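You operate a simulated robot arm through the tools that you are given. There is no shell and no other tool.

Carry out the task below with a simulated robot arm. There is one attempt and no reset: what you move stays moved.

## Task
Crimp the short wick and stand it in the small tin.
Fine: in the tin's middle; the crimper lever ends up; the long wick stays as it is. Set down upright: short wick. Where these are worked on the way, their far stop is far enough and under half their travel is too little: crimper lever.
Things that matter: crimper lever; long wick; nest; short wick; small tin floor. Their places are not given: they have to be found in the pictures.

The check looks at the end state, three seconds after you hand in, the way a careful person would. Anything else that was tipped, shoved, dropped, spilled or broken makes it a failure.

## Robot
A 6-joint arm with a two-finger parallel gripper, fixed in place. Base frame: the origin is at the foot of the arm, x ahead of it, y to its left, z up. Units: cm, rad, N and s.
With the tool pointing down near the work surface it reaches from about 14 to 84 cm from the base axis. Its first joint turns from -2.897 to 2.897 rad. Payload 3.91 kg.
Tool frame: the origin (TCP) lies between the finger pads and is the grasp point; the fingertips stand 3 cm ahead of it; z points along the fingers, y is the line along which they close. The gripper opens to 11 cm. The fingers are 2 cm wide and 1 cm thick; the gripper's body (4.8 by 11.2 cm) begins 5.5 cm behind the TCP.
Orientation is told as [roll, pitch, yaw] about the base's x, y, z axes, in that order, counted from this pose: with the fingers straight down and closing along the base's y, the tool's x points along the base's -x, its y along +y and its z along -z.

## Interface
- The arm moves only by the tool servo_tool. Its argument "commands" is a list of rows, each a list of 7 numbers: the shift along the tool's x, y, z in cm, then the turn, a rotation vector about the tool's x, y, z in rad, then the gripper command, from -1 (shut) to 1 (fully open), values between in proportion. In form: [[tx, ty, tz, ax, ay, az, hand], ...]. A call has 1 to 20 rows; each row shifts and turns the commanded pose from where the row before left it, along the tool's axes as they then stand. Each row takes 0.2 s and may step no farther than 5 cm and 0.15 rad from the row before; otherwise, or with a gripper value out of range, the whole call is refused. A pose out of reach is approached as far as the arm can. The call stops where the force on the tool passes 90 N (or 10 N more than at its start, if that is more) or the arm is blocked; 0.2 s more then pass. Each finger travels about 10.8 cm/s and halts on what it meets, pressing with about 27 N; the grip force reading is that of the motor and also rises with nothing between the fingers. The clock runs only during rows and for 0.2 s after the last one: add rows that do not move to give the fingers time. The reply holds the time, the measured pose of the TCP, the force on the tool along the base axes, the opening and the grip force, in the units named above and with some noise, with the torque about the TCP (base axes, N m) and any sound that the robot's microphone picked up.
- Cameras (640 x 400 px; columns grow to the right, rows downward): "scene" is fixed at [4.95, 49.8, 141.51]; the picture's right is [-0.93, -0.38, 0.00], its down [-0.12, 0.30, -0.95] and it looks along [0.36, -0.88, -0.32] (base axes); focal length 360 px, centre (320, 200). "wrist" rides on the gripper at [7.7, 0.7, -11.5] in the tool frame; the picture's right is [-0.09, 1.00, 0.00], its down [-0.80, -0.07, -0.59] and it looks along [-0.59, -0.05, 0.80] (tool axes); focal length 270 px, centre (320, 200).
- snapshot(camera): a new picture of that camera. It takes no simulated time.
- move_column(by): slides the trunk up (or, below 0, down) by that many cm; the arm rides with it, the base frame stays. It gives what a move gives, with no picture.
- pixel_to_xyz(camera, pixels): there is no depth. For up to 12 entries [column, row, z] of the newest picture of that camera ("zoom" is the newest enlarged one), the place [x, y] in the base frame at which the ray of that pixel passes the height z, good to about 0.2 cm. It takes no simulated time.
- close_up(camera, box): a new picture of the part [left, top, right, bottom] of that camera's present view, enlarged. It takes no simulated time.
- sign_off(): hands the job in; it is judged then, once.

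Open the gripper and draw the arm clear of the work before you hand the job in, unless the task says otherwise.

The tools are called after "Call:" as name(argument=value, ...) on one line, values as JSON. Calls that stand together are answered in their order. servo_tool: Moves the arm, as the interface text tells. Its arguments: {"type":"object","properties":{"commands":{"type":"array","items":{"type":"array","items":{"type":"number"}}}},"required":["commands"]} The other tools are called the same way: move_column (by) slides the trunk up or down; snapshot (camera) takes a picture; pixel_to_xyz (camera, pixels) gives the place at which the rays of pixels pass given heights; close_up (camera, box) takes an enlarged picture of a part of a camera's view; sign_off () hands the job in.

At the start:

```text
t: 0.0
tcp_pos: [29.5, -32.45, 120.42]
tcp_rot: [0.0, 0.0, 0.0]
contact_force: [-0.1, 0.0, -0.2]
torque: [0.04, 0.01, -0.01]
finger_gap: 10.99
finger_force: 0.1
trunk travel left (down, up): [-40.0, 14.0]
```

scene: 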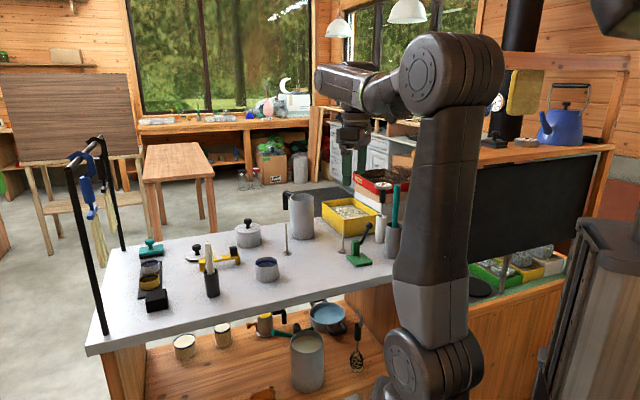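
wrist: 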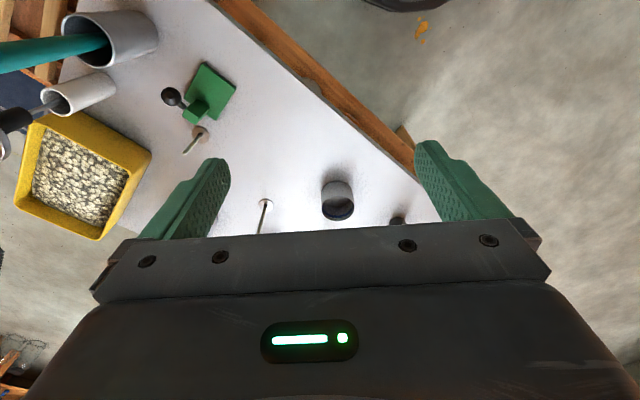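

The scene shows a bench with items: a green crimper around (360,250), wicks around (287,240) and (342,245), and tins at (265,268) and (250,235). I'll enlarge the bench to identify them.

Call:
close_up(camera="scene", box=[220, 180, 420, 305])

Call:
close_up(camera="scene", box=[80, 200, 280, 325])

Call:
close_up(camera="wrist", box=[120, 40, 440, 240])

```text
3.20 times, centred on (320, 242) of scene
```

zoom: 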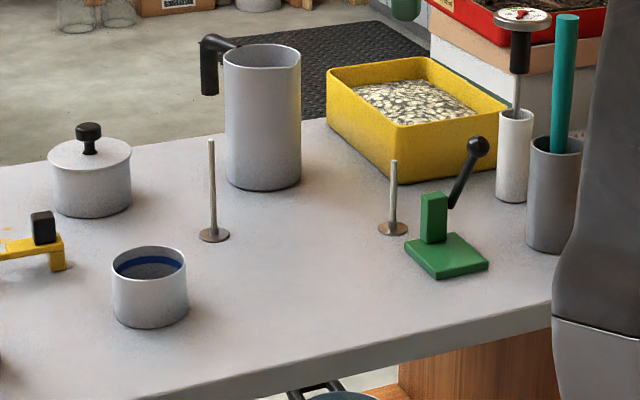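

```text
3.20 times, centred on (180, 262) of scene
```

zoom: 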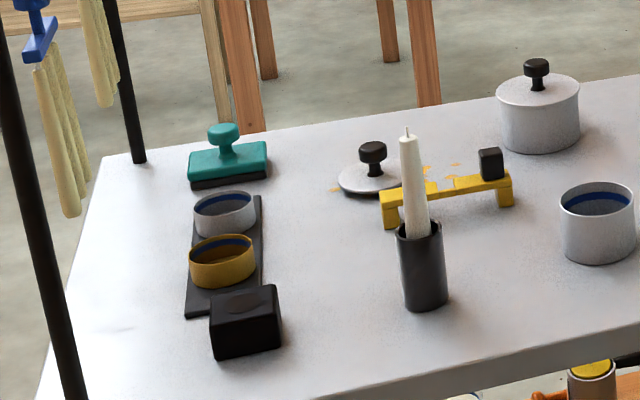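

```text
2.00 times, centred on (280, 140) of wrist
```

zoom: 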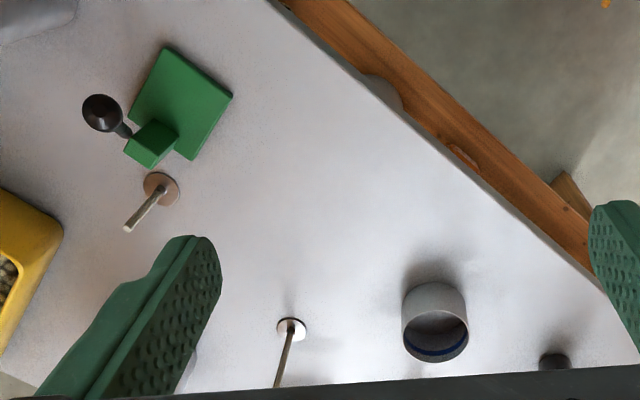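

Short wick's disc is at scene (342.8,251.6) / wrist (200.5,133), the long wick's disc at scene (287,253.7) / wrist (266,204). I'll triangulate to get the table height.

Call:
pixel_to_xyz(camera="scene", pixels=[[342.8, 251.6, 60], [342.8, 251.6, 75], [342.8, 251.6, 90], [286.9, 253.7, 60], [286.9, 253.7, 75], [286.9, 253.7, 90]])

Call:
pixel_to_xyz(camera="wrist", pixels=[[200.5, 133, 60], [200.5, 133, 75], [200.5, 133, 90], [266, 204, 60], [266, 204, 75], [266, 204, 90]])

```text
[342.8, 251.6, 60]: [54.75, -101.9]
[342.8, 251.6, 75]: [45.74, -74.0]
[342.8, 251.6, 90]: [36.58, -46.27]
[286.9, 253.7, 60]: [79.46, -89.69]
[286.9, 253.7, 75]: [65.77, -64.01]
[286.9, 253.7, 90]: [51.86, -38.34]
```

```text
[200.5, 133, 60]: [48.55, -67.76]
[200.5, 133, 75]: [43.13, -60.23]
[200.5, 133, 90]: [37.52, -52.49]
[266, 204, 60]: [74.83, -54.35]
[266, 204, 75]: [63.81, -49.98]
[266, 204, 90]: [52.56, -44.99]
```

Table height comes out near z=85 with the short wick's foot at about (39.3,-54.9) and the long one's at (56.3,-46.6). I'll compute table positions of the other items from the scene picture.

Call:
pixel_to_xyz(camera="scene", pixels=[[392.5, 257, 85], [380.6, 242, 85], [346.6, 255.9, 85.5], [356.9, 267.2, 85.5], [372.8, 261.9, 85.5], [362.2, 252.8, 85.5], [266.5, 280, 85], [301, 237, 85], [150, 290, 85], [155, 306, 85], [212, 296, 85], [345, 235, 85]])

Call:
pixel_to_xyz(camera="wrist", pixels=[[202.5, 62.5, 85.5], [236, 88.5, 85.5], [212.5, 120, 85.5], [182.5, 97.5, 85.5]])

```text
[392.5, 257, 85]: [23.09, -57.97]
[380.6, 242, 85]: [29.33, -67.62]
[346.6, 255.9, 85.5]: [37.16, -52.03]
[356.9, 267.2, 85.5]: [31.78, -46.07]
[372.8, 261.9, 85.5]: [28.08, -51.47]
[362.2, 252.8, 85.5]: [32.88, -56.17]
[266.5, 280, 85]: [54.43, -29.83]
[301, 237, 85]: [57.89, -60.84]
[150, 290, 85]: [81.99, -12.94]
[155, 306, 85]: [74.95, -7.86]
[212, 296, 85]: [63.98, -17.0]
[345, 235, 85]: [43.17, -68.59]
```

```text
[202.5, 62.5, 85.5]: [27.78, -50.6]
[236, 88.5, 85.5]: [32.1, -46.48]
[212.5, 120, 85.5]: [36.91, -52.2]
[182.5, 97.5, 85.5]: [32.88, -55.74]
```

The crimper sits around (33,-51), and the gray tin at about (54.4,-30). I'll turn the tool to face radially outward (yaw -1.0) and lower to get a closer wrist view of the crimper, staying clear of the tall teal stick at (23,-58).

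Call:
servo_tool(commands=[[0, 0, 0, 0, 0, 0.143, 1], [0, 0, 0, 0, 0, 0.143, 1], [0, 0, 0, 0, 0, 0.143, 1], [0, 0, 0, 0, 0, 0.143, 1], [0, 0, 0, 0, 0, 0.143, 1], [0, 0, 0, 0, 0, 0.143, 1], [0, 0, 0, 0, 0, 0.142, 1], [-0.7, -1.78, 2.5, 0, 0, 0, 1], [-0.7, -1.78, 2.5, 0, 0, 0, 1], [-0.7, -1.78, 2.5, 0, 0, 0, 1], [-0.7, -1.78, 2.5, 0, 0, 0, 1]])

Call:
snapshot(camera="wrist")

Call:
snapshot(camera="scene")

```text
t: 2.4
tcp_pos: [25.01, -38.7, 110.22]
tcp_rot: [0.001, -0.001, -1.002]
contact_force: [0.4, -0.2, 0.2]
torque: [0.01, -0.02, 0.0]
finger_gap: 11.02
finger_force: 0.0
trunk travel left (down, up): [-40.0, 14.0]
```

```text
taken
```

wrist: 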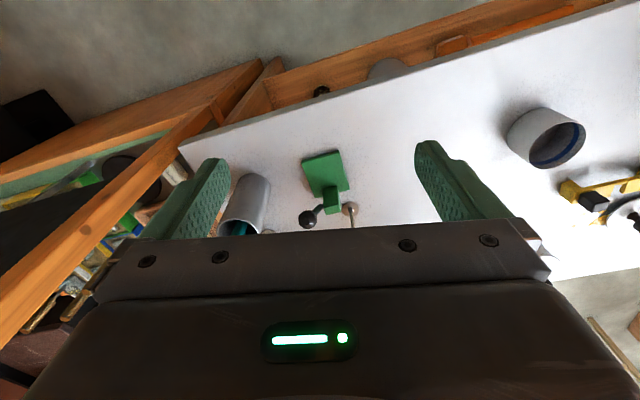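

```text
taken
```

scene: 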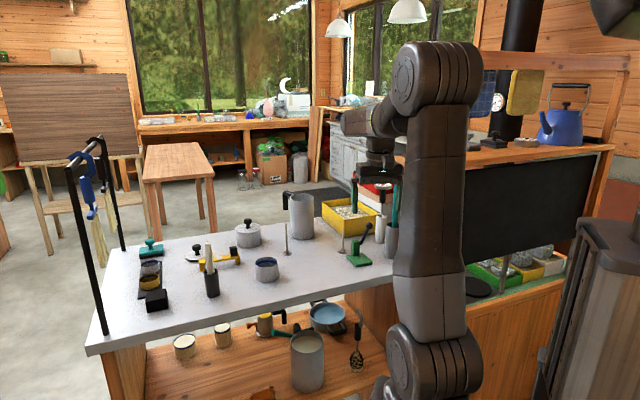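

The crimper is at wrist (325,180) with the wick beside it at (350,210). I'll enlarge both views.

Call:
close_up(camera="wrist", box=[270, 130, 400, 240])

Call:
close_up(camera="scene", box=[325, 215, 405, 275])

Call:
close_up(camera="scene", box=[245, 215, 325, 285])

Call:
close_up(camera="scene", box=[120, 225, 250, 325])

```text
3.64 times, centred on (335, 185) of wrist
```

zoom: 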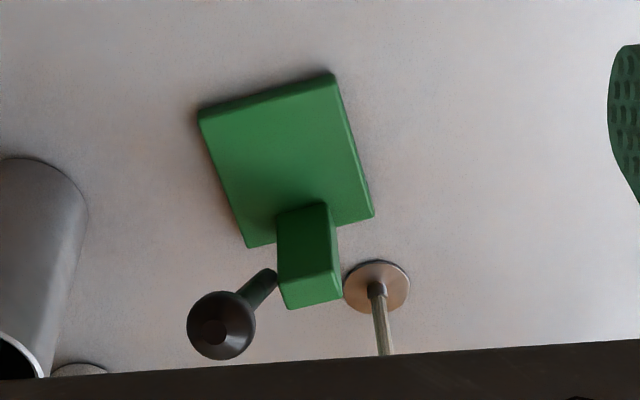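

```text
6.67 times, centred on (365, 245) of scene
```

zoom: 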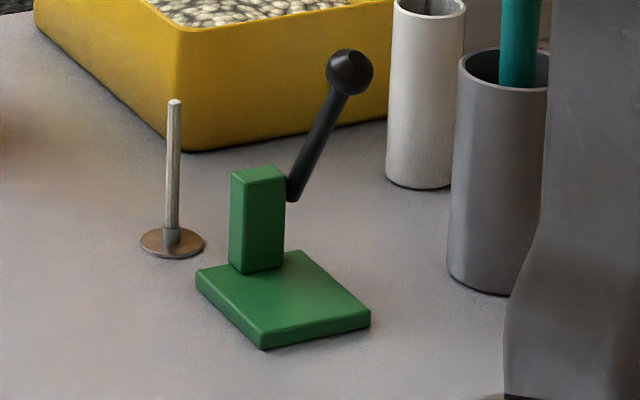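

```text
5.71 times, centred on (285, 250) of scene
```

zoom: 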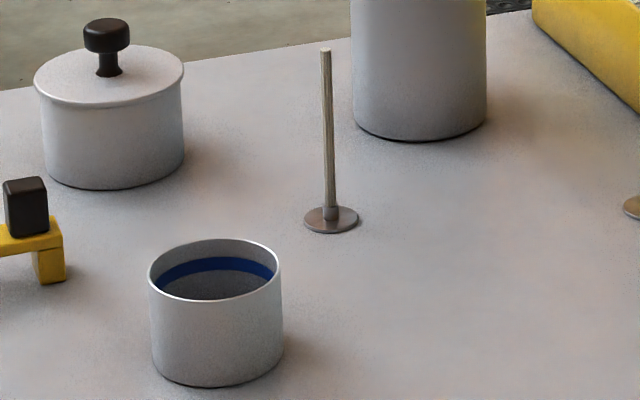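

```text
4.00 times, centred on (185, 275) of scene
```

zoom: 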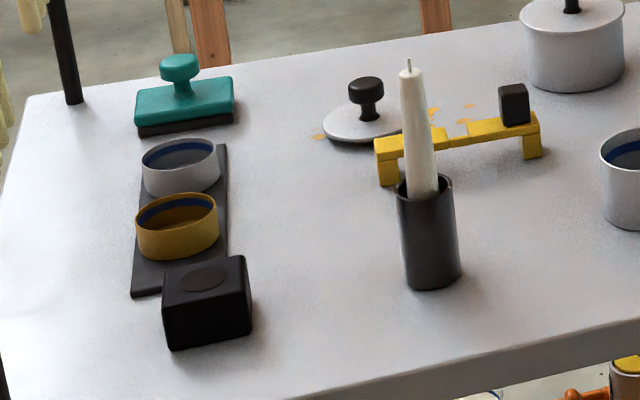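

I want lever geometry. The knob appears at scene (369.5,225.8) / wrist (307.5,219.3), and the lever root at scene (360.6,244.5) / wrist (322.6,205.6); triangulating.

Call:
pixel_to_xyz(camera="scene", pixels=[[369.5, 225.8, 90], [369.5, 225.8, 100], [360.6, 244.5, 85], [360.6, 244.5, 95], [349, 246, 85], [349, 246, 95]])

Call:
pixel_to_xyz(camera="wrist", pixels=[[307.5, 219.3, 90], [307.5, 219.3, 100], [322.6, 205.6, 85], [322.6, 205.6, 95], [350, 208, 85], [350, 208, 86]])

```text
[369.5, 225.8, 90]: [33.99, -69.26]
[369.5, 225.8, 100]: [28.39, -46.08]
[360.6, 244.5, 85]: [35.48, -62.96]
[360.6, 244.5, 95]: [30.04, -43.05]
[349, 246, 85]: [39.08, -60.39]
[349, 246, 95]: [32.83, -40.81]
```

```text
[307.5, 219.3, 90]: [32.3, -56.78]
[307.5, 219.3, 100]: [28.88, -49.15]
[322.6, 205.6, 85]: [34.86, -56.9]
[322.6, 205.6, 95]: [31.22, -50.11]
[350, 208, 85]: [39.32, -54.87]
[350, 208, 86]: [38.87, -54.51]
```

The lever leans back over the plate: root near (33.3,-54,89.6), knob at (29.5,-50.7,98). I'll go nearer for a better look at the plate and post.

Call:
servo_tool(commands=[[-1, 0, 2.5, 0, 0, 0, 1], [-1, 0, 2.5, 0, 0, 0, 1], [-1, 0, 2.5, 0, 0, 0, 1], [-1, 0, 2.5, 0, 0, 0, 1]])

Call:
snapshot(camera="wrist")

Call:
close_up(camera="wrist", box=[240, 100, 420, 230])

```text
t: 3.4
tcp_pos: [27.23, -42.04, 100.59]
tcp_rot: [0.002, -0.002, -1.0]
contact_force: [0.8, -0.2, -0.5]
torque: [0.02, 0.0, -0.03]
finger_gap: 11.01
finger_force: 0.1
trunk travel left (down, up): [-40.0, 14.0]
```

```text
taken
```

wrist: 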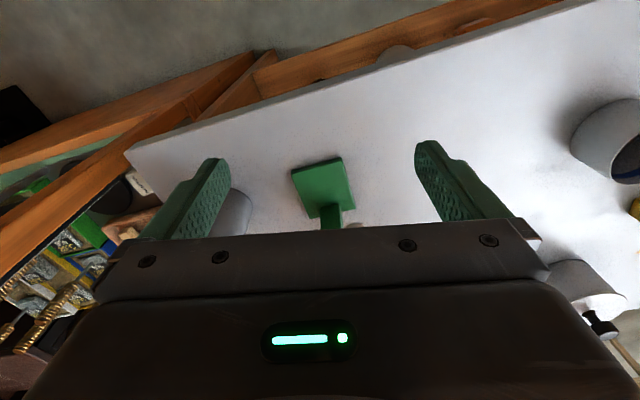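

```text
3.08 times, centred on (330, 165) of wrist
```

zoom: 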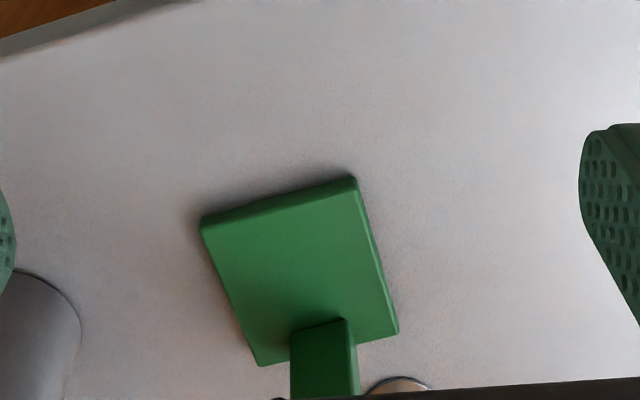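

The gripper's own body hides the far half. I'll raise, swing the tool yaw to about -3.14 and look at the crimper from the +x side.

Call:
servo_tool(commands=[[0, 0, -4, 0, 0, 0, 1], [0, 0, -4, 0, 0, 0, 1], [0, 0, -4, 0, 0, 0, 1], [0, 0, 0, 0, 0, 0.143, 1], [0, 0, 0, 0, 0, 0.143, 1], [0, 0, 0, 0, 0, 0.143, 1], [0, 0, 0, 0, 0, 0.143, 1], [0, 0, 0, 0, 0, 0.143, 1], [0, 0, 0, 0, 0, 0.143, 1], [0, 0, 0, 0, 0, 0.143, 1], [0, 0, 0, 0, 0, 0.143, 1], [0, 0, 0, 0, 0, 0.143, 1], [0, 0, 0, 0, 0, 0.143, 1], [0, 0, 0, 0, 0, 0.143, 1], [0, 0, 0, 0, 0, 0.143, 1], [0, 0, 0, 0, 0, 0.143, 1], [0, 0, 0, 0, 0, 0.143, 1], [0, 0, 0, 0, 0, 0.14, 1]])

Call:
snapshot(camera="scene")

```text
t: 7.2
tcp_pos: [27.31, -41.99, 112.37]
tcp_rot: [0.001, 0.002, 3.139]
contact_force: [0.3, -0.2, -0.2]
torque: [-0.01, -0.01, -0.01]
finger_gap: 11.0
finger_force: 0.1
trunk travel left (down, up): [-40.0, 14.0]
```

```text
taken
```

scene: 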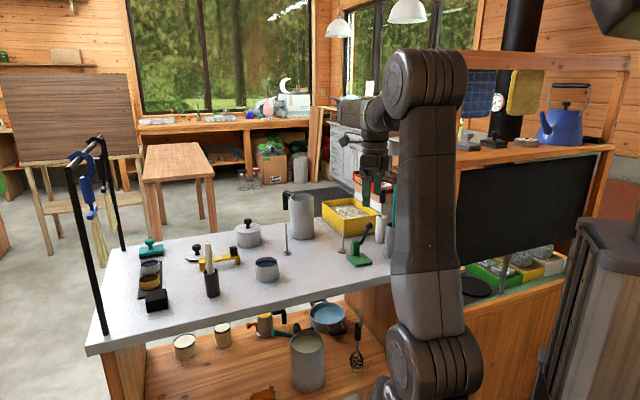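

The turn went fine. Now I shift to about (48,-52,109) so the camera looks back at the crimper from the +x side.

Call:
servo_tool(commands=[[4.1, 2, 0.5, 0, 0, 0, 1], [4.1, 2, 0.5, 0, 0, 0, 1], [4.1, 2, 0.5, 0, 0, 0, 1], [4.1, 2, 0.5, 0, 0, 0, 1], [4.1, 2, 0.5, 0, 0, 0, 1]])

Call:
snapshot(camera="wrist")

```text
t: 8.4
tcp_pos: [47.91, -52.03, 109.78]
tcp_rot: [-0.001, -0.002, -3.139]
contact_force: [0.2, -0.2, 0.5]
torque: [0.0, 0.01, 0.01]
finger_gap: 10.98
finger_force: 0.1
trunk travel left (down, up): [-40.0, 14.0]
```

```text
taken
```

wrist: 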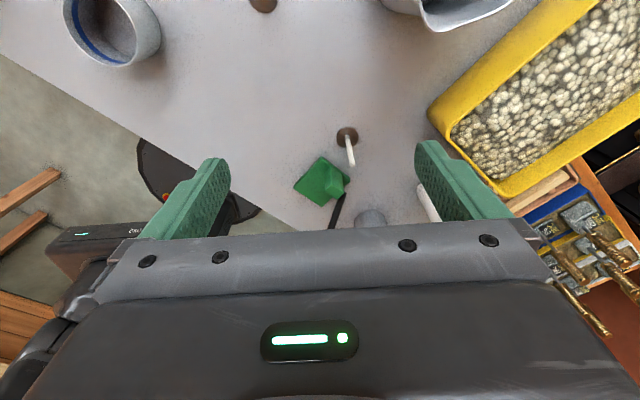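

Call:
close_up(camera="wrist", box=[270, 110, 420, 230])

```text
3.33 times, centred on (345, 170) of wrist
```

zoom: 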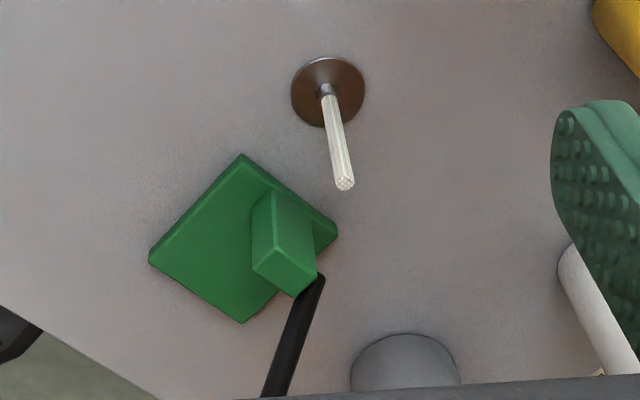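

No nest recess is obvious on the crimper from here. I'll check the other candidates: the black block with an oval recess near (75,-8) and the tins on the slate, by moving there and unwinding the yaw to 0.

Call:
servo_tool(commands=[[0.8, -4.4, -0.5, 0, 0, 0, 1], [0.8, -4.4, -0.5, 0, 0, 0, 1], [0.8, -4.4, -0.5, 0, 0, 0, 1], [0.8, -4.4, -0.5, 0, 0, 0, 1], [0, 0, 0, 0, 0, -0.148, 1], [0, 0, 0, 0, 0, -0.148, 1], [0, 0, 0, 0, 0, -0.148, 1], [0, 0, 0, 0, 0, -0.148, 1], [0, 0, 0, 0, 0, -0.148, 1], [0, 0, 0, 0, 0, -0.148, 1], [0, 0, 0, 0, 0, -0.148, 1], [0, 0, 0, 0, 0, -0.148, 1], [0, 0, 0, 0, 0, -0.148, 1], [0, 0, 0, 0, 0, -0.148, 1]])

Call:
servo_tool(commands=[[0, 0, 0, 0, 0, -0.148, 1], [0, 0, 0, 0, 0, -0.148, 1], [0, 0, 0, 0, 0, -0.148, 1], [0, 0, 0, 0, 0, -0.148, 1], [0, 0, 0, 0, 0, -0.148, 1], [0, 0, 0, 0, 0, -0.148, 1], [0, 0, 0, 0, 0, -0.148, 1], [0, 0, 0, 0, 0, -0.148, 1], [0, 0, 0, 0, 0, -0.148, 1], [0, 0, 0, 0, 0, -0.148, 1], [0, 0, 0, 0, 0, -0.148, 1], [-1.8, 4.2, 0, 0, 0, 0, 1], [-1.8, 4.2, 0, 0, 0, 0, 1], [-1.8, 4.2, 0, 0, 0, 0, 1], [-1.8, 4.2, 0, 0, 0, 0, 1], [-1.8, 4.2, 0, 0, 0, 0, 1]])

Call:
snapshot(camera="wrist")

```text
t: 11.4
tcp_pos: [50.98, -34.31, 111.99]
tcp_rot: [0.0, -0.001, -1.658]
contact_force: [0.7, -0.4, 0.1]
torque: [-0.01, 0.0, -0.01]
finger_gap: 10.98
finger_force: 0.0
trunk travel left (down, up): [-40.0, 14.0]
```

```text
t: 14.8
tcp_pos: [60.59, -13.73, 111.8]
tcp_rot: [-0.001, 0.003, -0.032]
contact_force: [0.3, -0.9, -0.2]
torque: [-0.03, 0.0, -0.02]
finger_gap: 11.0
finger_force: 0.0
trunk travel left (down, up): [-40.0, 14.0]
```

```text
taken
```

wrist: 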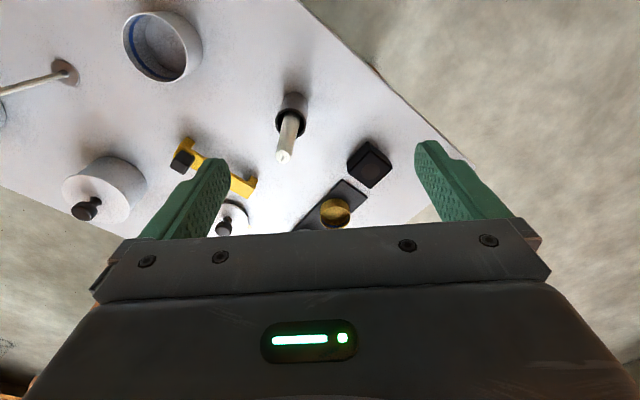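

Call:
close_up(camera="wrist", box=[270, 120, 430, 230])

Call:
close_up(camera="wrist", box=[40, 0, 300, 180])

Call:
pixel_to_xyz(camera="wrist", pixels=[[370, 163, 85], [338, 212, 85], [162, 47, 85], [104, 185, 85], [291, 100, 85], [337, 100, 85]])

```text
3.64 times, centred on (350, 175) of wrist
```

zoom: 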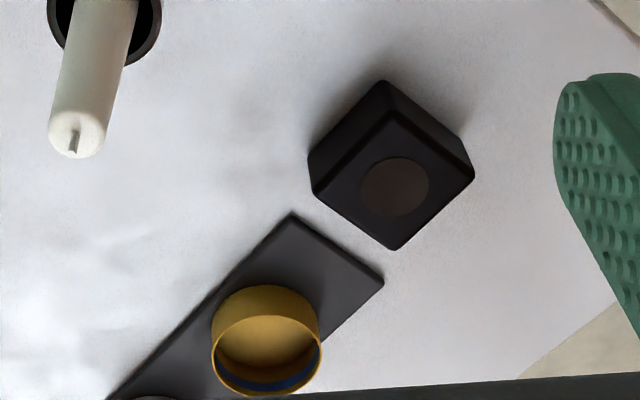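

```text
2.22 times, centred on (170, 90) of wrist
```

zoom: 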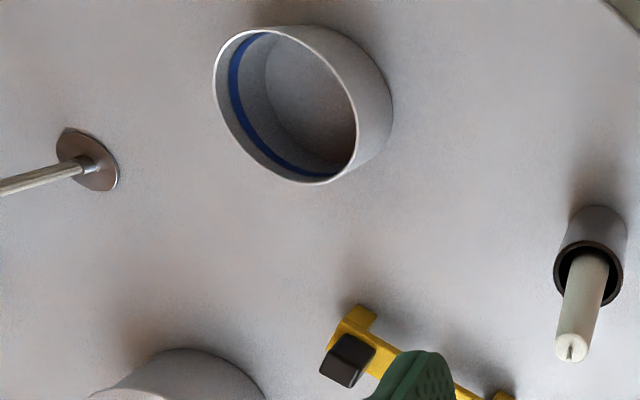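

```text
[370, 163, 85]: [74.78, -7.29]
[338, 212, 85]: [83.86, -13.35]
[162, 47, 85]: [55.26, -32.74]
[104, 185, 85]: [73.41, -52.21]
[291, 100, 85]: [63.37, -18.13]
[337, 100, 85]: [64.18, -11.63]
```

The black block has a round brown patch (~2.8 cm) and looks like a warmer rather than a crimper nest. I'll move forward to see the slate tins and the loose lid better, and enlarge the lower shelf.

Call:
servo_tool(commands=[[-3, -1.5, 0, 0, 0, 0, 1], [-3, -1.5, 0, 0, 0, 0, 1], [-3, -1.5, 0, 0, 0, 0, 1]])

Call:
close_up(camera="wrist", box=[60, 60, 460, 240])

Call:
close_up(camera="scene", box=[150, 295, 380, 400])

Call:
snapshot(camera="wrist")

```text
t: 15.6
tcp_pos: [69.49, -18.39, 111.86]
tcp_rot: [0.001, -0.001, -0.034]
contact_force: [-0.3, 0.1, -0.9]
torque: [0.0, -0.06, 0.02]
finger_gap: 11.03
finger_force: 0.1
trunk travel left (down, up): [-40.0, 14.0]
```

```text
1.60 times, centred on (260, 150) of wrist
```

zoom: 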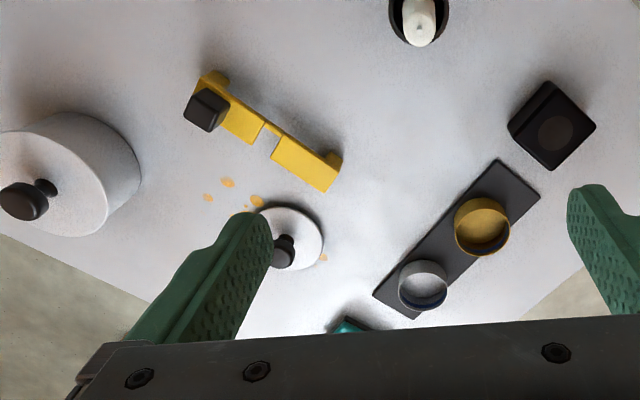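

```text
2.78 times, centred on (265, 348) of scene
```

zoom: 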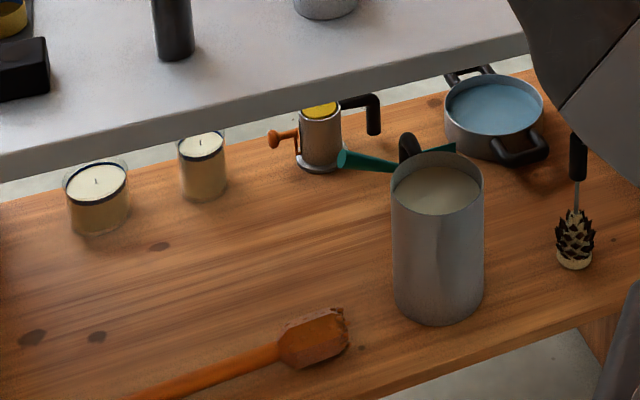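

```text
taken
```

wrist: 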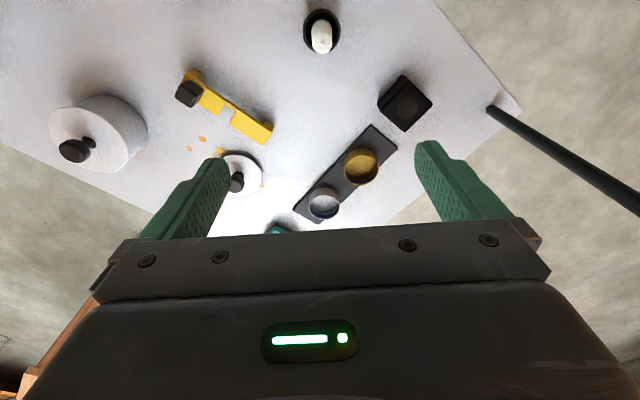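

I'll measure the loose lid, tray tins and pot diameters from this picture to see which container the lid fits.

Call:
pixel_to_xyz(camera="wrist", pixels=[[263.4, 171, 85.5], [239, 152, 85.5], [244, 192, 85.5], [343.3, 163, 89], [379, 163, 89], [361, 185, 89], [308.5, 203, 89], [339.8, 203, 89], [50, 130, 92], [128, 130, 92], [93, 96, 92], [80, 172, 92]])

Call:
close_up(camera="wrist", box=[30, 60, 290, 220])

```text
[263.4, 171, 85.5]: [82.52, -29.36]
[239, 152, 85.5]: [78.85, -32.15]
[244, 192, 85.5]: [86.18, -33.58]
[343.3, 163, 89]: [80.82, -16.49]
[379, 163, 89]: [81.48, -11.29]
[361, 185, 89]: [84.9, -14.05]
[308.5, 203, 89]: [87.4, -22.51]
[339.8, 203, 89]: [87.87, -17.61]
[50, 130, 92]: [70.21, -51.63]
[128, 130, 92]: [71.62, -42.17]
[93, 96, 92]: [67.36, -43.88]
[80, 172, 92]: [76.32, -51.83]
```

```text
2.46 times, centred on (160, 140) of wrist
```

zoom: 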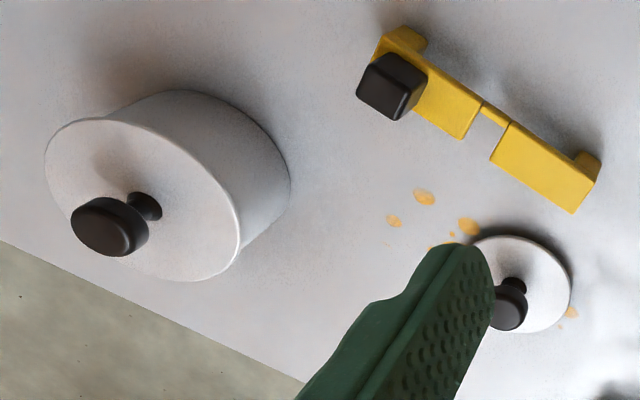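

The loose lid measures ~7.3 cm and matches the lone 7 cm tin; the lidded pot (~9.5 cm) is then the large tin, so the lone tin at (54.5,-30) is the small tin. Now I go back to inspect the crimper from its left side (yaw about -2.4).

Call:
servo_tool(commands=[[4.2, -3.9, 0, 0, 0, 0, 1], [4.2, -3.9, 0, 0, 0, 0, 1], [4.2, -3.9, 0, 0, 0, 0, 1], [4.2, -3.9, 0, 0, 0, 0, 1], [4.2, -3.9, 0, 0, 0, 0, 1], [4.2, -3.9, 0, 0, 0, 0, 1]])

Call:
servo_tool(commands=[[0, 0, 0, 0, 0, 0.148, 1], [0, 0, 0, 0, 0, 0.148, 1], [0, 0, 0, 0, 0, 0.148, 1], [0, 0, 0, 0, 0, 0.148, 1], [0, 0, 0, 0, 0, 0.148, 1], [0, 0, 0, 0, 0, 0.148, 1], [0, 0, 0, 0, 0, 0.148, 1], [0, 0, 0, 0, 0, 0.148, 1], [0, 0, 0, 0, 0, 0.148, 1], [0, 0, 0, 0, 0, 0.148, 1], [0, 0, 0, 0, 0, 0.148, 1], [0, 0, 0, 0, 0, 0.148, 1], [0, 0, 0, 0, 0, 0.148, 1], [0, 0, 0, 0, 0, 0.148, 1], [0, 0, 0, 0, 0, 0.148, 1], [0, 0, 0, 0, 0, 0.148, 1]])

Call:
snapshot(camera="wrist")

```text
refused: row 1 steps farther than a row can; nothing moved
```

```text
t: 19.0
tcp_pos: [69.37, -18.41, 111.94]
tcp_rot: [0.0, 0.0, -2.403]
contact_force: [-0.1, 0.4, -0.2]
torque: [0.0, 0.0, -0.02]
finger_gap: 10.98
finger_force: 0.1
trunk travel left (down, up): [-40.0, 14.0]
```

```text
taken
```

wrist: 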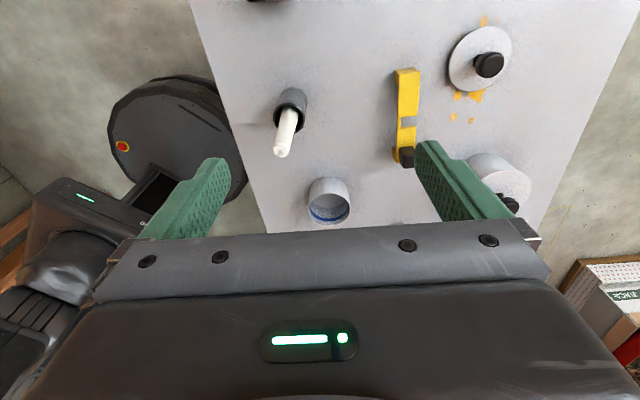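

The translation row was too long and was refused, but the yaw turn ran. Now I shift along tool -x back toward the crimper, descending only near the end.

Call:
servo_tool(commands=[[-4.3, 0, 0, 0, 0, 0, 1], [-4.3, 0, 0, 0, 0, 0, 1], [-4.3, 0, 0, 0, 0, 0, 1], [-4.3, 0, 0, 0, 0, 0, 1], [-4.3, 0, 0, 0, 0, 0, 1], [-4.3, 0, 1.5, 0, 0, 0, 1], [-4.3, 0, 2, 0, 0, 0, 1], [-4.3, 0, 2, 0, 0, 0, 1]])

Call:
snapshot(camera="wrist")

Call:
close_up(camera="wrist", box=[250, 100, 420, 225])

```text
t: 20.8
tcp_pos: [44.13, -41.69, 106.28]
tcp_rot: [-0.002, 0.0, -2.399]
contact_force: [0.8, -1.0, 0.1]
torque: [-0.02, -0.02, -0.03]
finger_gap: 10.99
finger_force: 0.1
trunk travel left (down, up): [-40.0, 14.0]
```

```text
taken
```

wrist: 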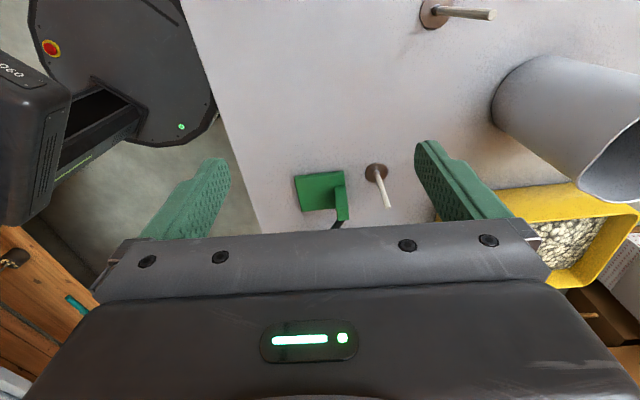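

```text
3.20 times, centred on (335, 162) of wrist
```

zoom: 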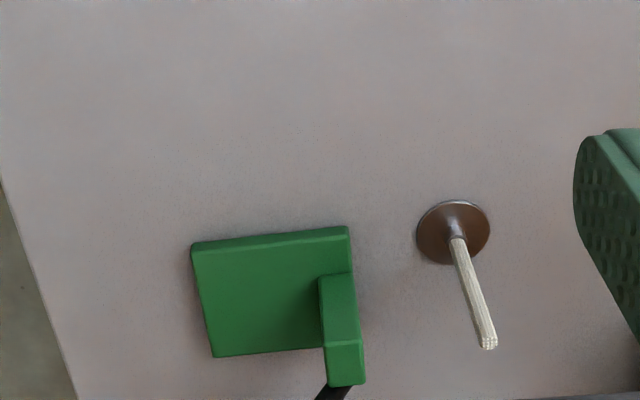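

I see the plate, post and wick clearly. I'll read off plate corners, post base and top, and the wick's disc in this enlarged view.

Call:
pixel_to_xyz(camera="zoom", pixels=[[193, 245, 86], [349, 229, 86], [213, 356, 86], [320, 278, 86], [354, 273, 86], [326, 347, 90.5], [362, 343, 90.5], [330, 387, 90.5], [366, 383, 90.5], [453, 232, 85.3], [416, 232, 85.3], [490, 229, 85.3]])

Call:
pixel_to_xyz(camera="zoom", pixels=[[458, 240, 85.5], [489, 343, 92], [489, 343, 93], [489, 343, 91]])

Call:
close_up(camera="scene", box=[330, 215, 390, 275])

```text
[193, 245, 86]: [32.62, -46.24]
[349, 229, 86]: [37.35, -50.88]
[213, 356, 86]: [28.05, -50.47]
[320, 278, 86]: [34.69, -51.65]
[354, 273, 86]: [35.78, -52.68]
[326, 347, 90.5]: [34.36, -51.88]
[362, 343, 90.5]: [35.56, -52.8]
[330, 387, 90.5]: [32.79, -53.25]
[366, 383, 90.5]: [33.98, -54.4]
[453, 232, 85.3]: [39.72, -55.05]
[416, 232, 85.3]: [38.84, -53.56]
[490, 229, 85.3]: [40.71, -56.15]
```

```text
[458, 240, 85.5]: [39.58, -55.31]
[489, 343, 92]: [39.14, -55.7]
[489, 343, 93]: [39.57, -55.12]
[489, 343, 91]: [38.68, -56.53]
```

```text
6.67 times, centred on (360, 245) of scene
```

zoom: 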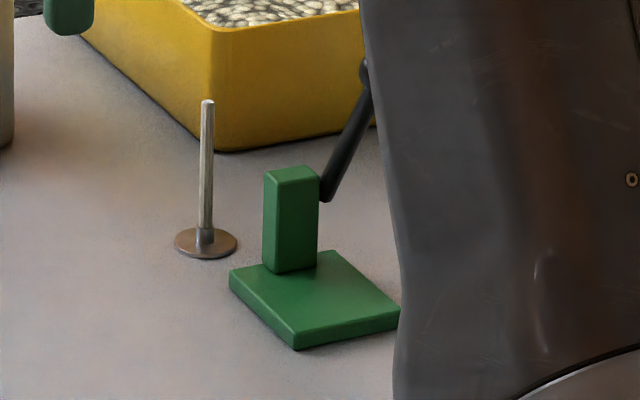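

Geometry so far: plate centre ≈ (32.5,-50.9), top z≈86, post at its far (+u) end with lever on the far side; wick disc at ≈ (39.6,-55.0), top z≈93. Let me enlarge the plate further to look for a nest mark.

Call:
close_up(camera="wrist", box=[285, 160, 355, 225])

Call:
close_up(camera="wrist", box=[350, 150, 410, 215])

```text
6.15 times, centred on (320, 192) of wrist
```

zoom: 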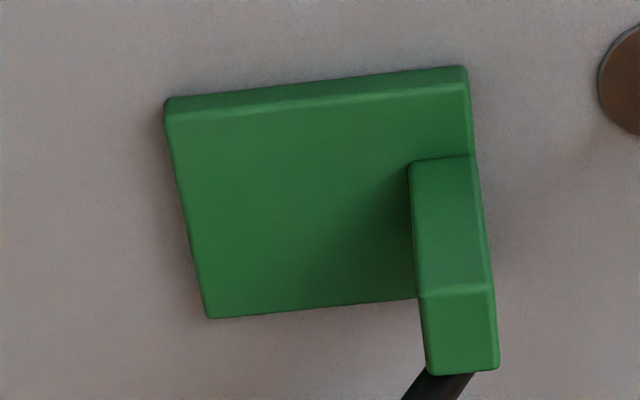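

```text
6.15 times, centred on (380, 182) of wrist
```

zoom: 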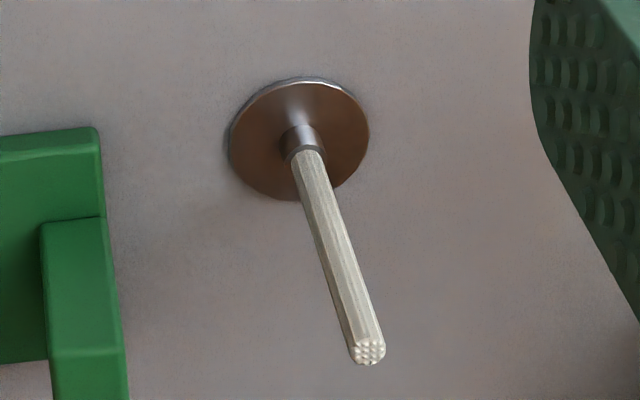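

The plate is plain. I'll re-measure the top-face corners more carefully (the earlier readings used the lower edge) and the wick foot.

Call:
pixel_to_xyz(camera="zoom", pixels=[[298, 138, 85.3], [303, 150, 85.9], [232, 145, 85.2], [367, 133, 85.2], [298, 78, 85.2], [300, 200, 85.2], [367, 352, 93], [367, 352, 92.5]])

Call:
close_up(camera="wrist", box=[285, 160, 355, 225])

Call:
pixel_to_xyz(camera="zoom", pixels=[[171, 120, 86], [468, 86, 86], [208, 317, 86], [411, 163, 86], [474, 157, 86], [417, 298, 86], [423, 294, 91], [491, 285, 91], [428, 372, 91], [497, 369, 91]])

```text
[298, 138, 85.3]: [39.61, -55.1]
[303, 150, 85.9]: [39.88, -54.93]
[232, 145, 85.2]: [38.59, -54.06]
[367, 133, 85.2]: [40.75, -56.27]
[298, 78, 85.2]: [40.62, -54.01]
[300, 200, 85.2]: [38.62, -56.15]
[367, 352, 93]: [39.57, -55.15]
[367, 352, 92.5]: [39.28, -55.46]
```

```text
6.15 times, centred on (320, 192) of wrist
```

zoom: 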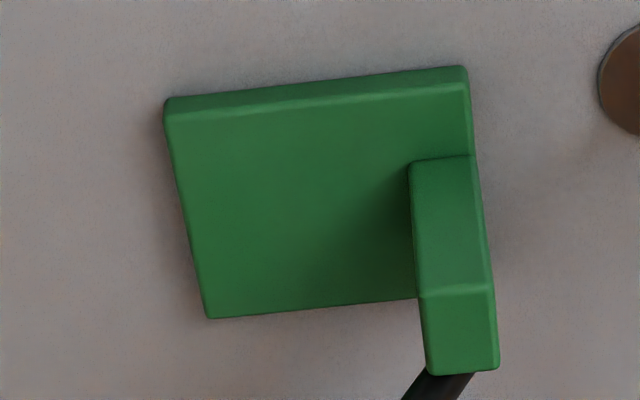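

```text
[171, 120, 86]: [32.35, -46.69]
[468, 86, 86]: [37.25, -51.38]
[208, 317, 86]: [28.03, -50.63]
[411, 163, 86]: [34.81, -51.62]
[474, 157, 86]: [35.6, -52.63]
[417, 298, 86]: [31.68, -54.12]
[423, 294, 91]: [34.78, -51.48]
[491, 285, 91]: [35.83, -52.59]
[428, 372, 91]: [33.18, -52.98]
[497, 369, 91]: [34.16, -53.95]
```

Wick foot is at (39.63,-55.1) with top z≈93; plate centre (32.6,-51.0), axes rotated ~45°. I'll align the tool (closing along the plate's long axis) and tilt it 0.35 rad so the gripper body leans away from the lever.

Call:
servo_tool(commands=[[0, 0, 0, 0, 0, -0.033, 1], [0, 0, 0, 0, -0.117, 0, 1], [0, 0, 0, 0, -0.117, 0, 1], [0, 0, 0, 0, -0.116, 0, 1], [0, 0, 0, 0, 0, 0, -0.27], [0, 0, 0, 0, 0, 0, -0.27]])

Call:
snapshot(camera="wrist")

```text
t: 22.2
tcp_pos: [44.01, -41.63, 106.43]
tcp_rot: [0.0, -0.35, -2.366]
contact_force: [1.2, 0.2, -0.8]
torque: [-0.01, 0.03, 0.01]
finger_gap: 4.01
finger_force: 0.0
trunk travel left (down, up): [-40.0, 14.0]
```

```text
taken
```

wrist: 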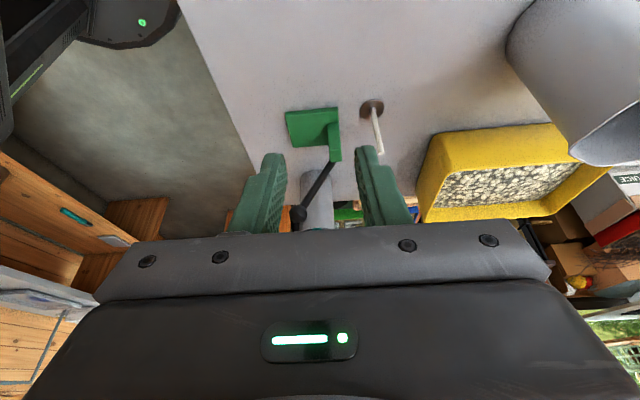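

Tilted as planned, and the lever with knob is now visible at (298,215). I'll enlarge it and measure the knob and rod before approaching the wick.

Call:
close_up(camera="wrist", box=[270, 90, 400, 230])

Call:
pixel_to_xyz(camera="wrist", pixels=[[299, 214, 98], [299, 214, 97], [330, 163, 90], [330, 163, 91], [372, 107, 85.2], [379, 150, 93]])

```text
2.86 times, centred on (335, 160) of wrist
```

zoom: 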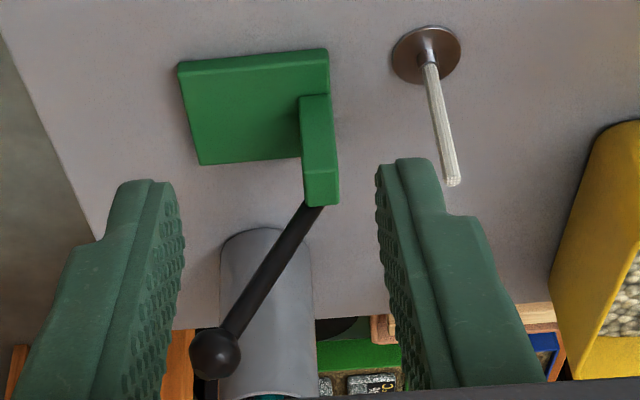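

```text
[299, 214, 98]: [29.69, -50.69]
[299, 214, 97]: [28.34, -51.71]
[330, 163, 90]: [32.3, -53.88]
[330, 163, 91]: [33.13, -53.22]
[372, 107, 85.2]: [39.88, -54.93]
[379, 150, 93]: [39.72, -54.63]
```

Knob confirmed at about (29.7,-50.7,98). Now I move to a pre-grasp point 6 cm back from the wick along the tilted tool axis.

Call:
servo_tool(commands=[[-2.09, 2.19, 3.54, 0, 0, 0, -0.27], [-2.09, 2.19, 3.54, 0, 0, 0, -0.27], [-2.09, 2.19, 3.54, 0, 0, 0, -0.27], [0, 0, 0, 0, 0, 0, -0.27]])

Call:
snapshot(camera="wrist")

```text
t: 23.2
tcp_pos: [41.77, -53.09, 98.5]
tcp_rot: [0.002, -0.35, -2.366]
contact_force: [0.1, 0.7, -0.2]
torque: [0.02, 0.02, -0.01]
finger_gap: 4.03
finger_force: 0.0
trunk travel left (down, up): [-40.0, 14.0]
```

```text
taken
```

wrist: 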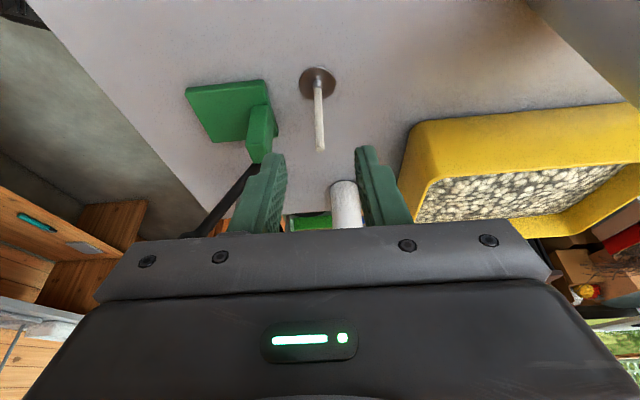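

The wick (col 320, rows 80-150) is centred between the fingers (tips at cols ~285 and ~357). I'll verify its position and then advance.

Call:
close_up(camera="wrist", box=[270, 50, 380, 170])

Call:
pixel_to_xyz(camera="wrist", pixels=[[318, 83, 85.2], [320, 146, 93], [320, 146, 92], [302, 80, 85.2], [336, 84, 85.2], [318, 68, 85.2], [317, 98, 85.2]])

```text
3.33 times, centred on (325, 110) of wrist
```

zoom: 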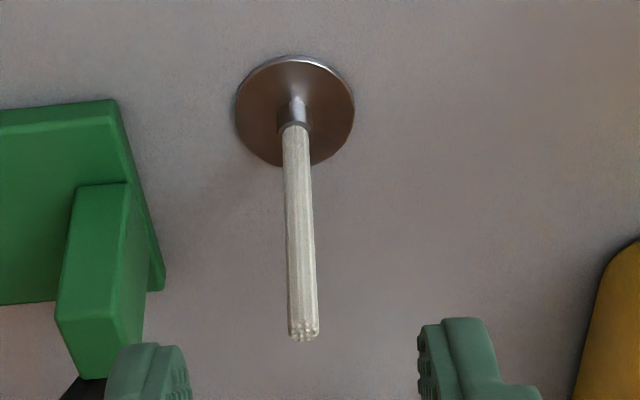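

```text
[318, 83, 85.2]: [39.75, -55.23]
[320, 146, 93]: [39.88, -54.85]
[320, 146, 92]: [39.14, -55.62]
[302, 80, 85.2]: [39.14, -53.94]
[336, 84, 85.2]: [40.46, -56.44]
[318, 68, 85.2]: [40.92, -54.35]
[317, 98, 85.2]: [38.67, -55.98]
```

Wick at (39.75,-55.15); relative to the tool it's 7.7 cm ahead and centred. I advance 5.86 cm along the tool axis and then close.

Call:
servo_tool(commands=[[0.04, 0.02, 1.95, 0, 0, 0, -0.27], [0.04, 0.02, 1.95, 0, 0, 0, -0.27], [0.04, 0.02, 1.95, 0, 0, 0, -0.27], [0, 0, 0, 0, 0, 0, -0.27]])

Call:
close_up(camera="wrist", box=[220, 100, 420, 240])

Call:
close_up(camera="scene", box=[310, 205, 400, 275])

```text
t: 24.2
tcp_pos: [40.41, -54.45, 92.92]
tcp_rot: [0.001, -0.35, -2.368]
contact_force: [0.3, -0.8, 0.1]
torque: [0.02, -0.01, 0.0]
finger_gap: 4.01
finger_force: 0.1
trunk travel left (down, up): [-40.0, 14.0]
```

```text
2.86 times, centred on (320, 170) of wrist
```

zoom: 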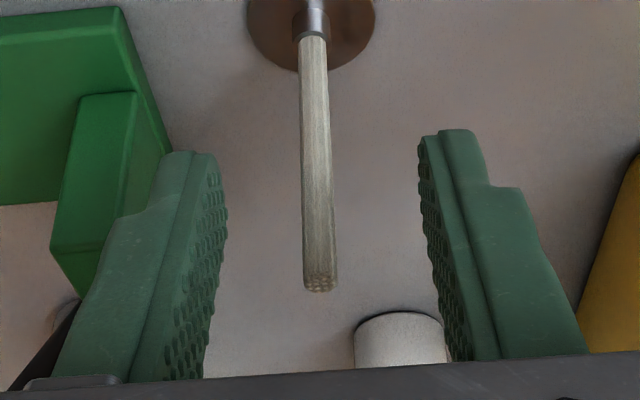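

```text
5.71 times, centred on (355, 240) of scene
```

zoom: 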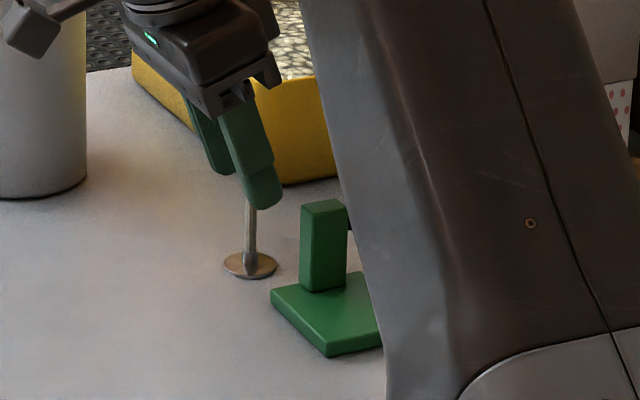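

The wick stands between the pads. I close the gripper in steps.

Call:
servo_tool(commands=[[0, 0, 0, 0, 0, 0, -0.7], [0, 0, 0, 0, 0, 0, -0.82], [0, 0, 0, 0, 0, 0, -1], [0, 0, 0, 0, 0, 0, -1], [0, 0, 0, 0, 0, 0, -1]])

Call:
close_up(camera="wrist", box=[220, 100, 420, 240])

Call:
close_up(camera="scene", box=[310, 205, 400, 275])

```text
t: 25.4
tcp_pos: [40.46, -54.34, 93.04]
tcp_rot: [0.0, -0.351, -2.367]
contact_force: [-0.1, -0.2, 0.1]
torque: [0.01, 0.04, -0.05]
finger_gap: 0.52
finger_force: 26.5
trunk travel left (down, up): [-40.0, 14.0]
```

```text
2.86 times, centred on (320, 170) of wrist
```

zoom: 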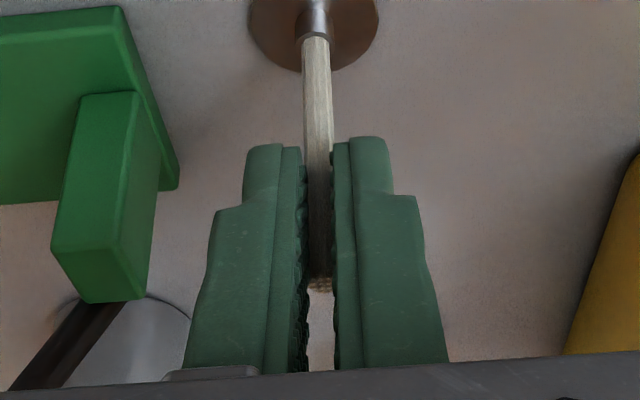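

```text
5.71 times, centred on (355, 240) of scene
```

zoom: 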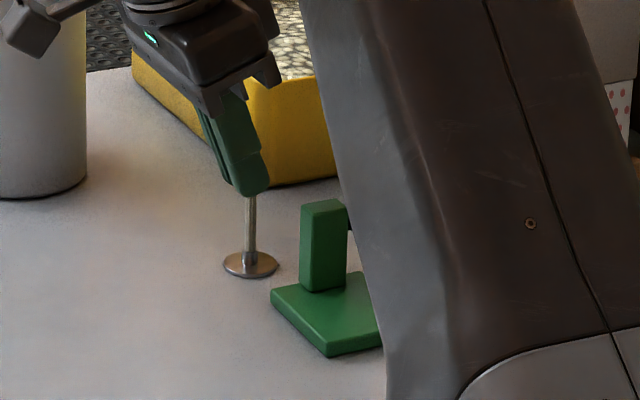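

The wick is held (gap 0.52). I lift 3.5 cm, move sideways clear of the post, then along the plate axis to be level with the nest area.

Call:
servo_tool(commands=[[-0.4, 0, -1.1, 0, 0, 0, -1], [-0.4, 0, -1.1, 0, 0, 0, -1], [-0.4, 0, -1.1, 0, 0, 0, -1], [1.04, 0, -0.38, 0, 0, 0, -1], [1.04, 0, -0.38, 0, 0, 0, -1], [0, -2.1, 0, 0, 0, 0, -1], [0, -2.1, 0, 0, 0, 0, -1], [0, -2.1, 0, 0, 0, 0, -1], [0, -2.12, 0, 0, 0, 0, -1], [0, 0, 0, 0, 0, 0, -1]])

Call:
snapshot(camera="wrist")

Call:
snapshot(camera="scene")

```text
t: 27.6
tcp_pos: [36.16, -46.78, 96.54]
tcp_rot: [0.0, -0.35, -2.367]
contact_force: [-0.4, -0.1, -0.1]
torque: [0.0, -0.02, -0.03]
finger_gap: 0.5
finger_force: 27.3
trunk travel left (down, up): [-40.0, 14.0]
```

```text
taken
```

wrist: 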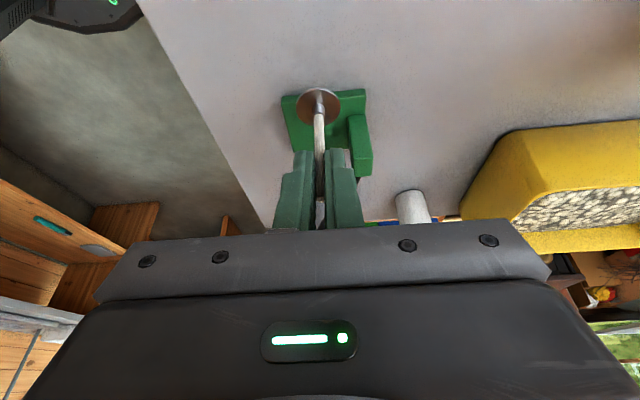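

```text
taken
```

scene: 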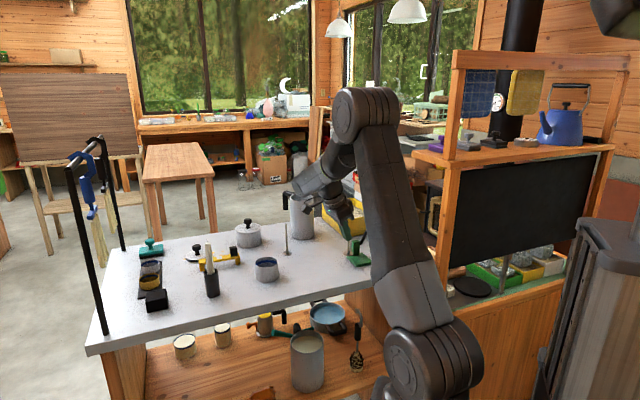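

The wick hangs upright with disc at (318,107). I check its position against the expected (35.45,-47.6) and re-measure the plate in this view.

Call:
close_up(camera="wrist", box=[260, 70, 390, 190])

Call:
pixel_to_xyz(camera="wrist", pixels=[[318, 107, 88.6], [297, 105, 88.6], [340, 109, 88.6]])

```text
3.33 times, centred on (325, 130) of wrist
```

zoom: 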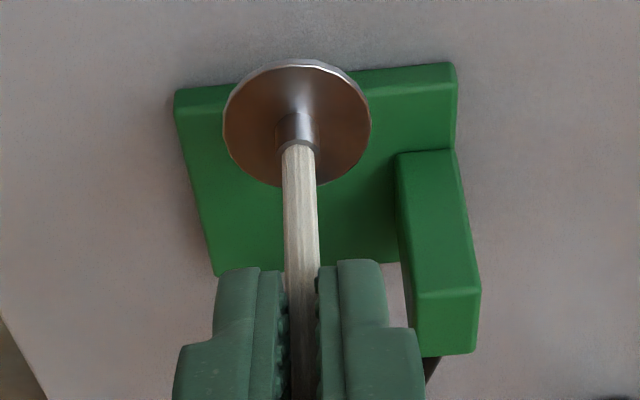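

```text
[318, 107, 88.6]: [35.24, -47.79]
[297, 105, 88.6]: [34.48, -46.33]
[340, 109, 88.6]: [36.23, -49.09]
```

Position agrees within 0.2 cm. I'll re-read plate corners and the post's base edge from this enlarged view.

Call:
pixel_to_xyz(camera="zoom", pixels=[[180, 112, 86], [456, 85, 86], [216, 274, 86], [397, 162, 86], [456, 155, 86], [413, 298, 91], [479, 290, 91]])

Call:
pixel_to_xyz(camera="zoom", pixels=[[180, 112, 86], [456, 85, 86], [216, 274, 86], [397, 162, 86], [456, 155, 86], [298, 125, 88.6]])

```text
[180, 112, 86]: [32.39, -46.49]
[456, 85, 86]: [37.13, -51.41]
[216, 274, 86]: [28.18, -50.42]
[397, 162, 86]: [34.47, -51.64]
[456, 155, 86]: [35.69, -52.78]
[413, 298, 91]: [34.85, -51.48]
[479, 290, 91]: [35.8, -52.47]
```

```text
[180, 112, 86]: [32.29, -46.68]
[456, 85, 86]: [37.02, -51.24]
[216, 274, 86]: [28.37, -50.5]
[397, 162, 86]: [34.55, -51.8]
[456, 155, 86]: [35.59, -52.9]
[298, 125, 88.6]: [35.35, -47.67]
```

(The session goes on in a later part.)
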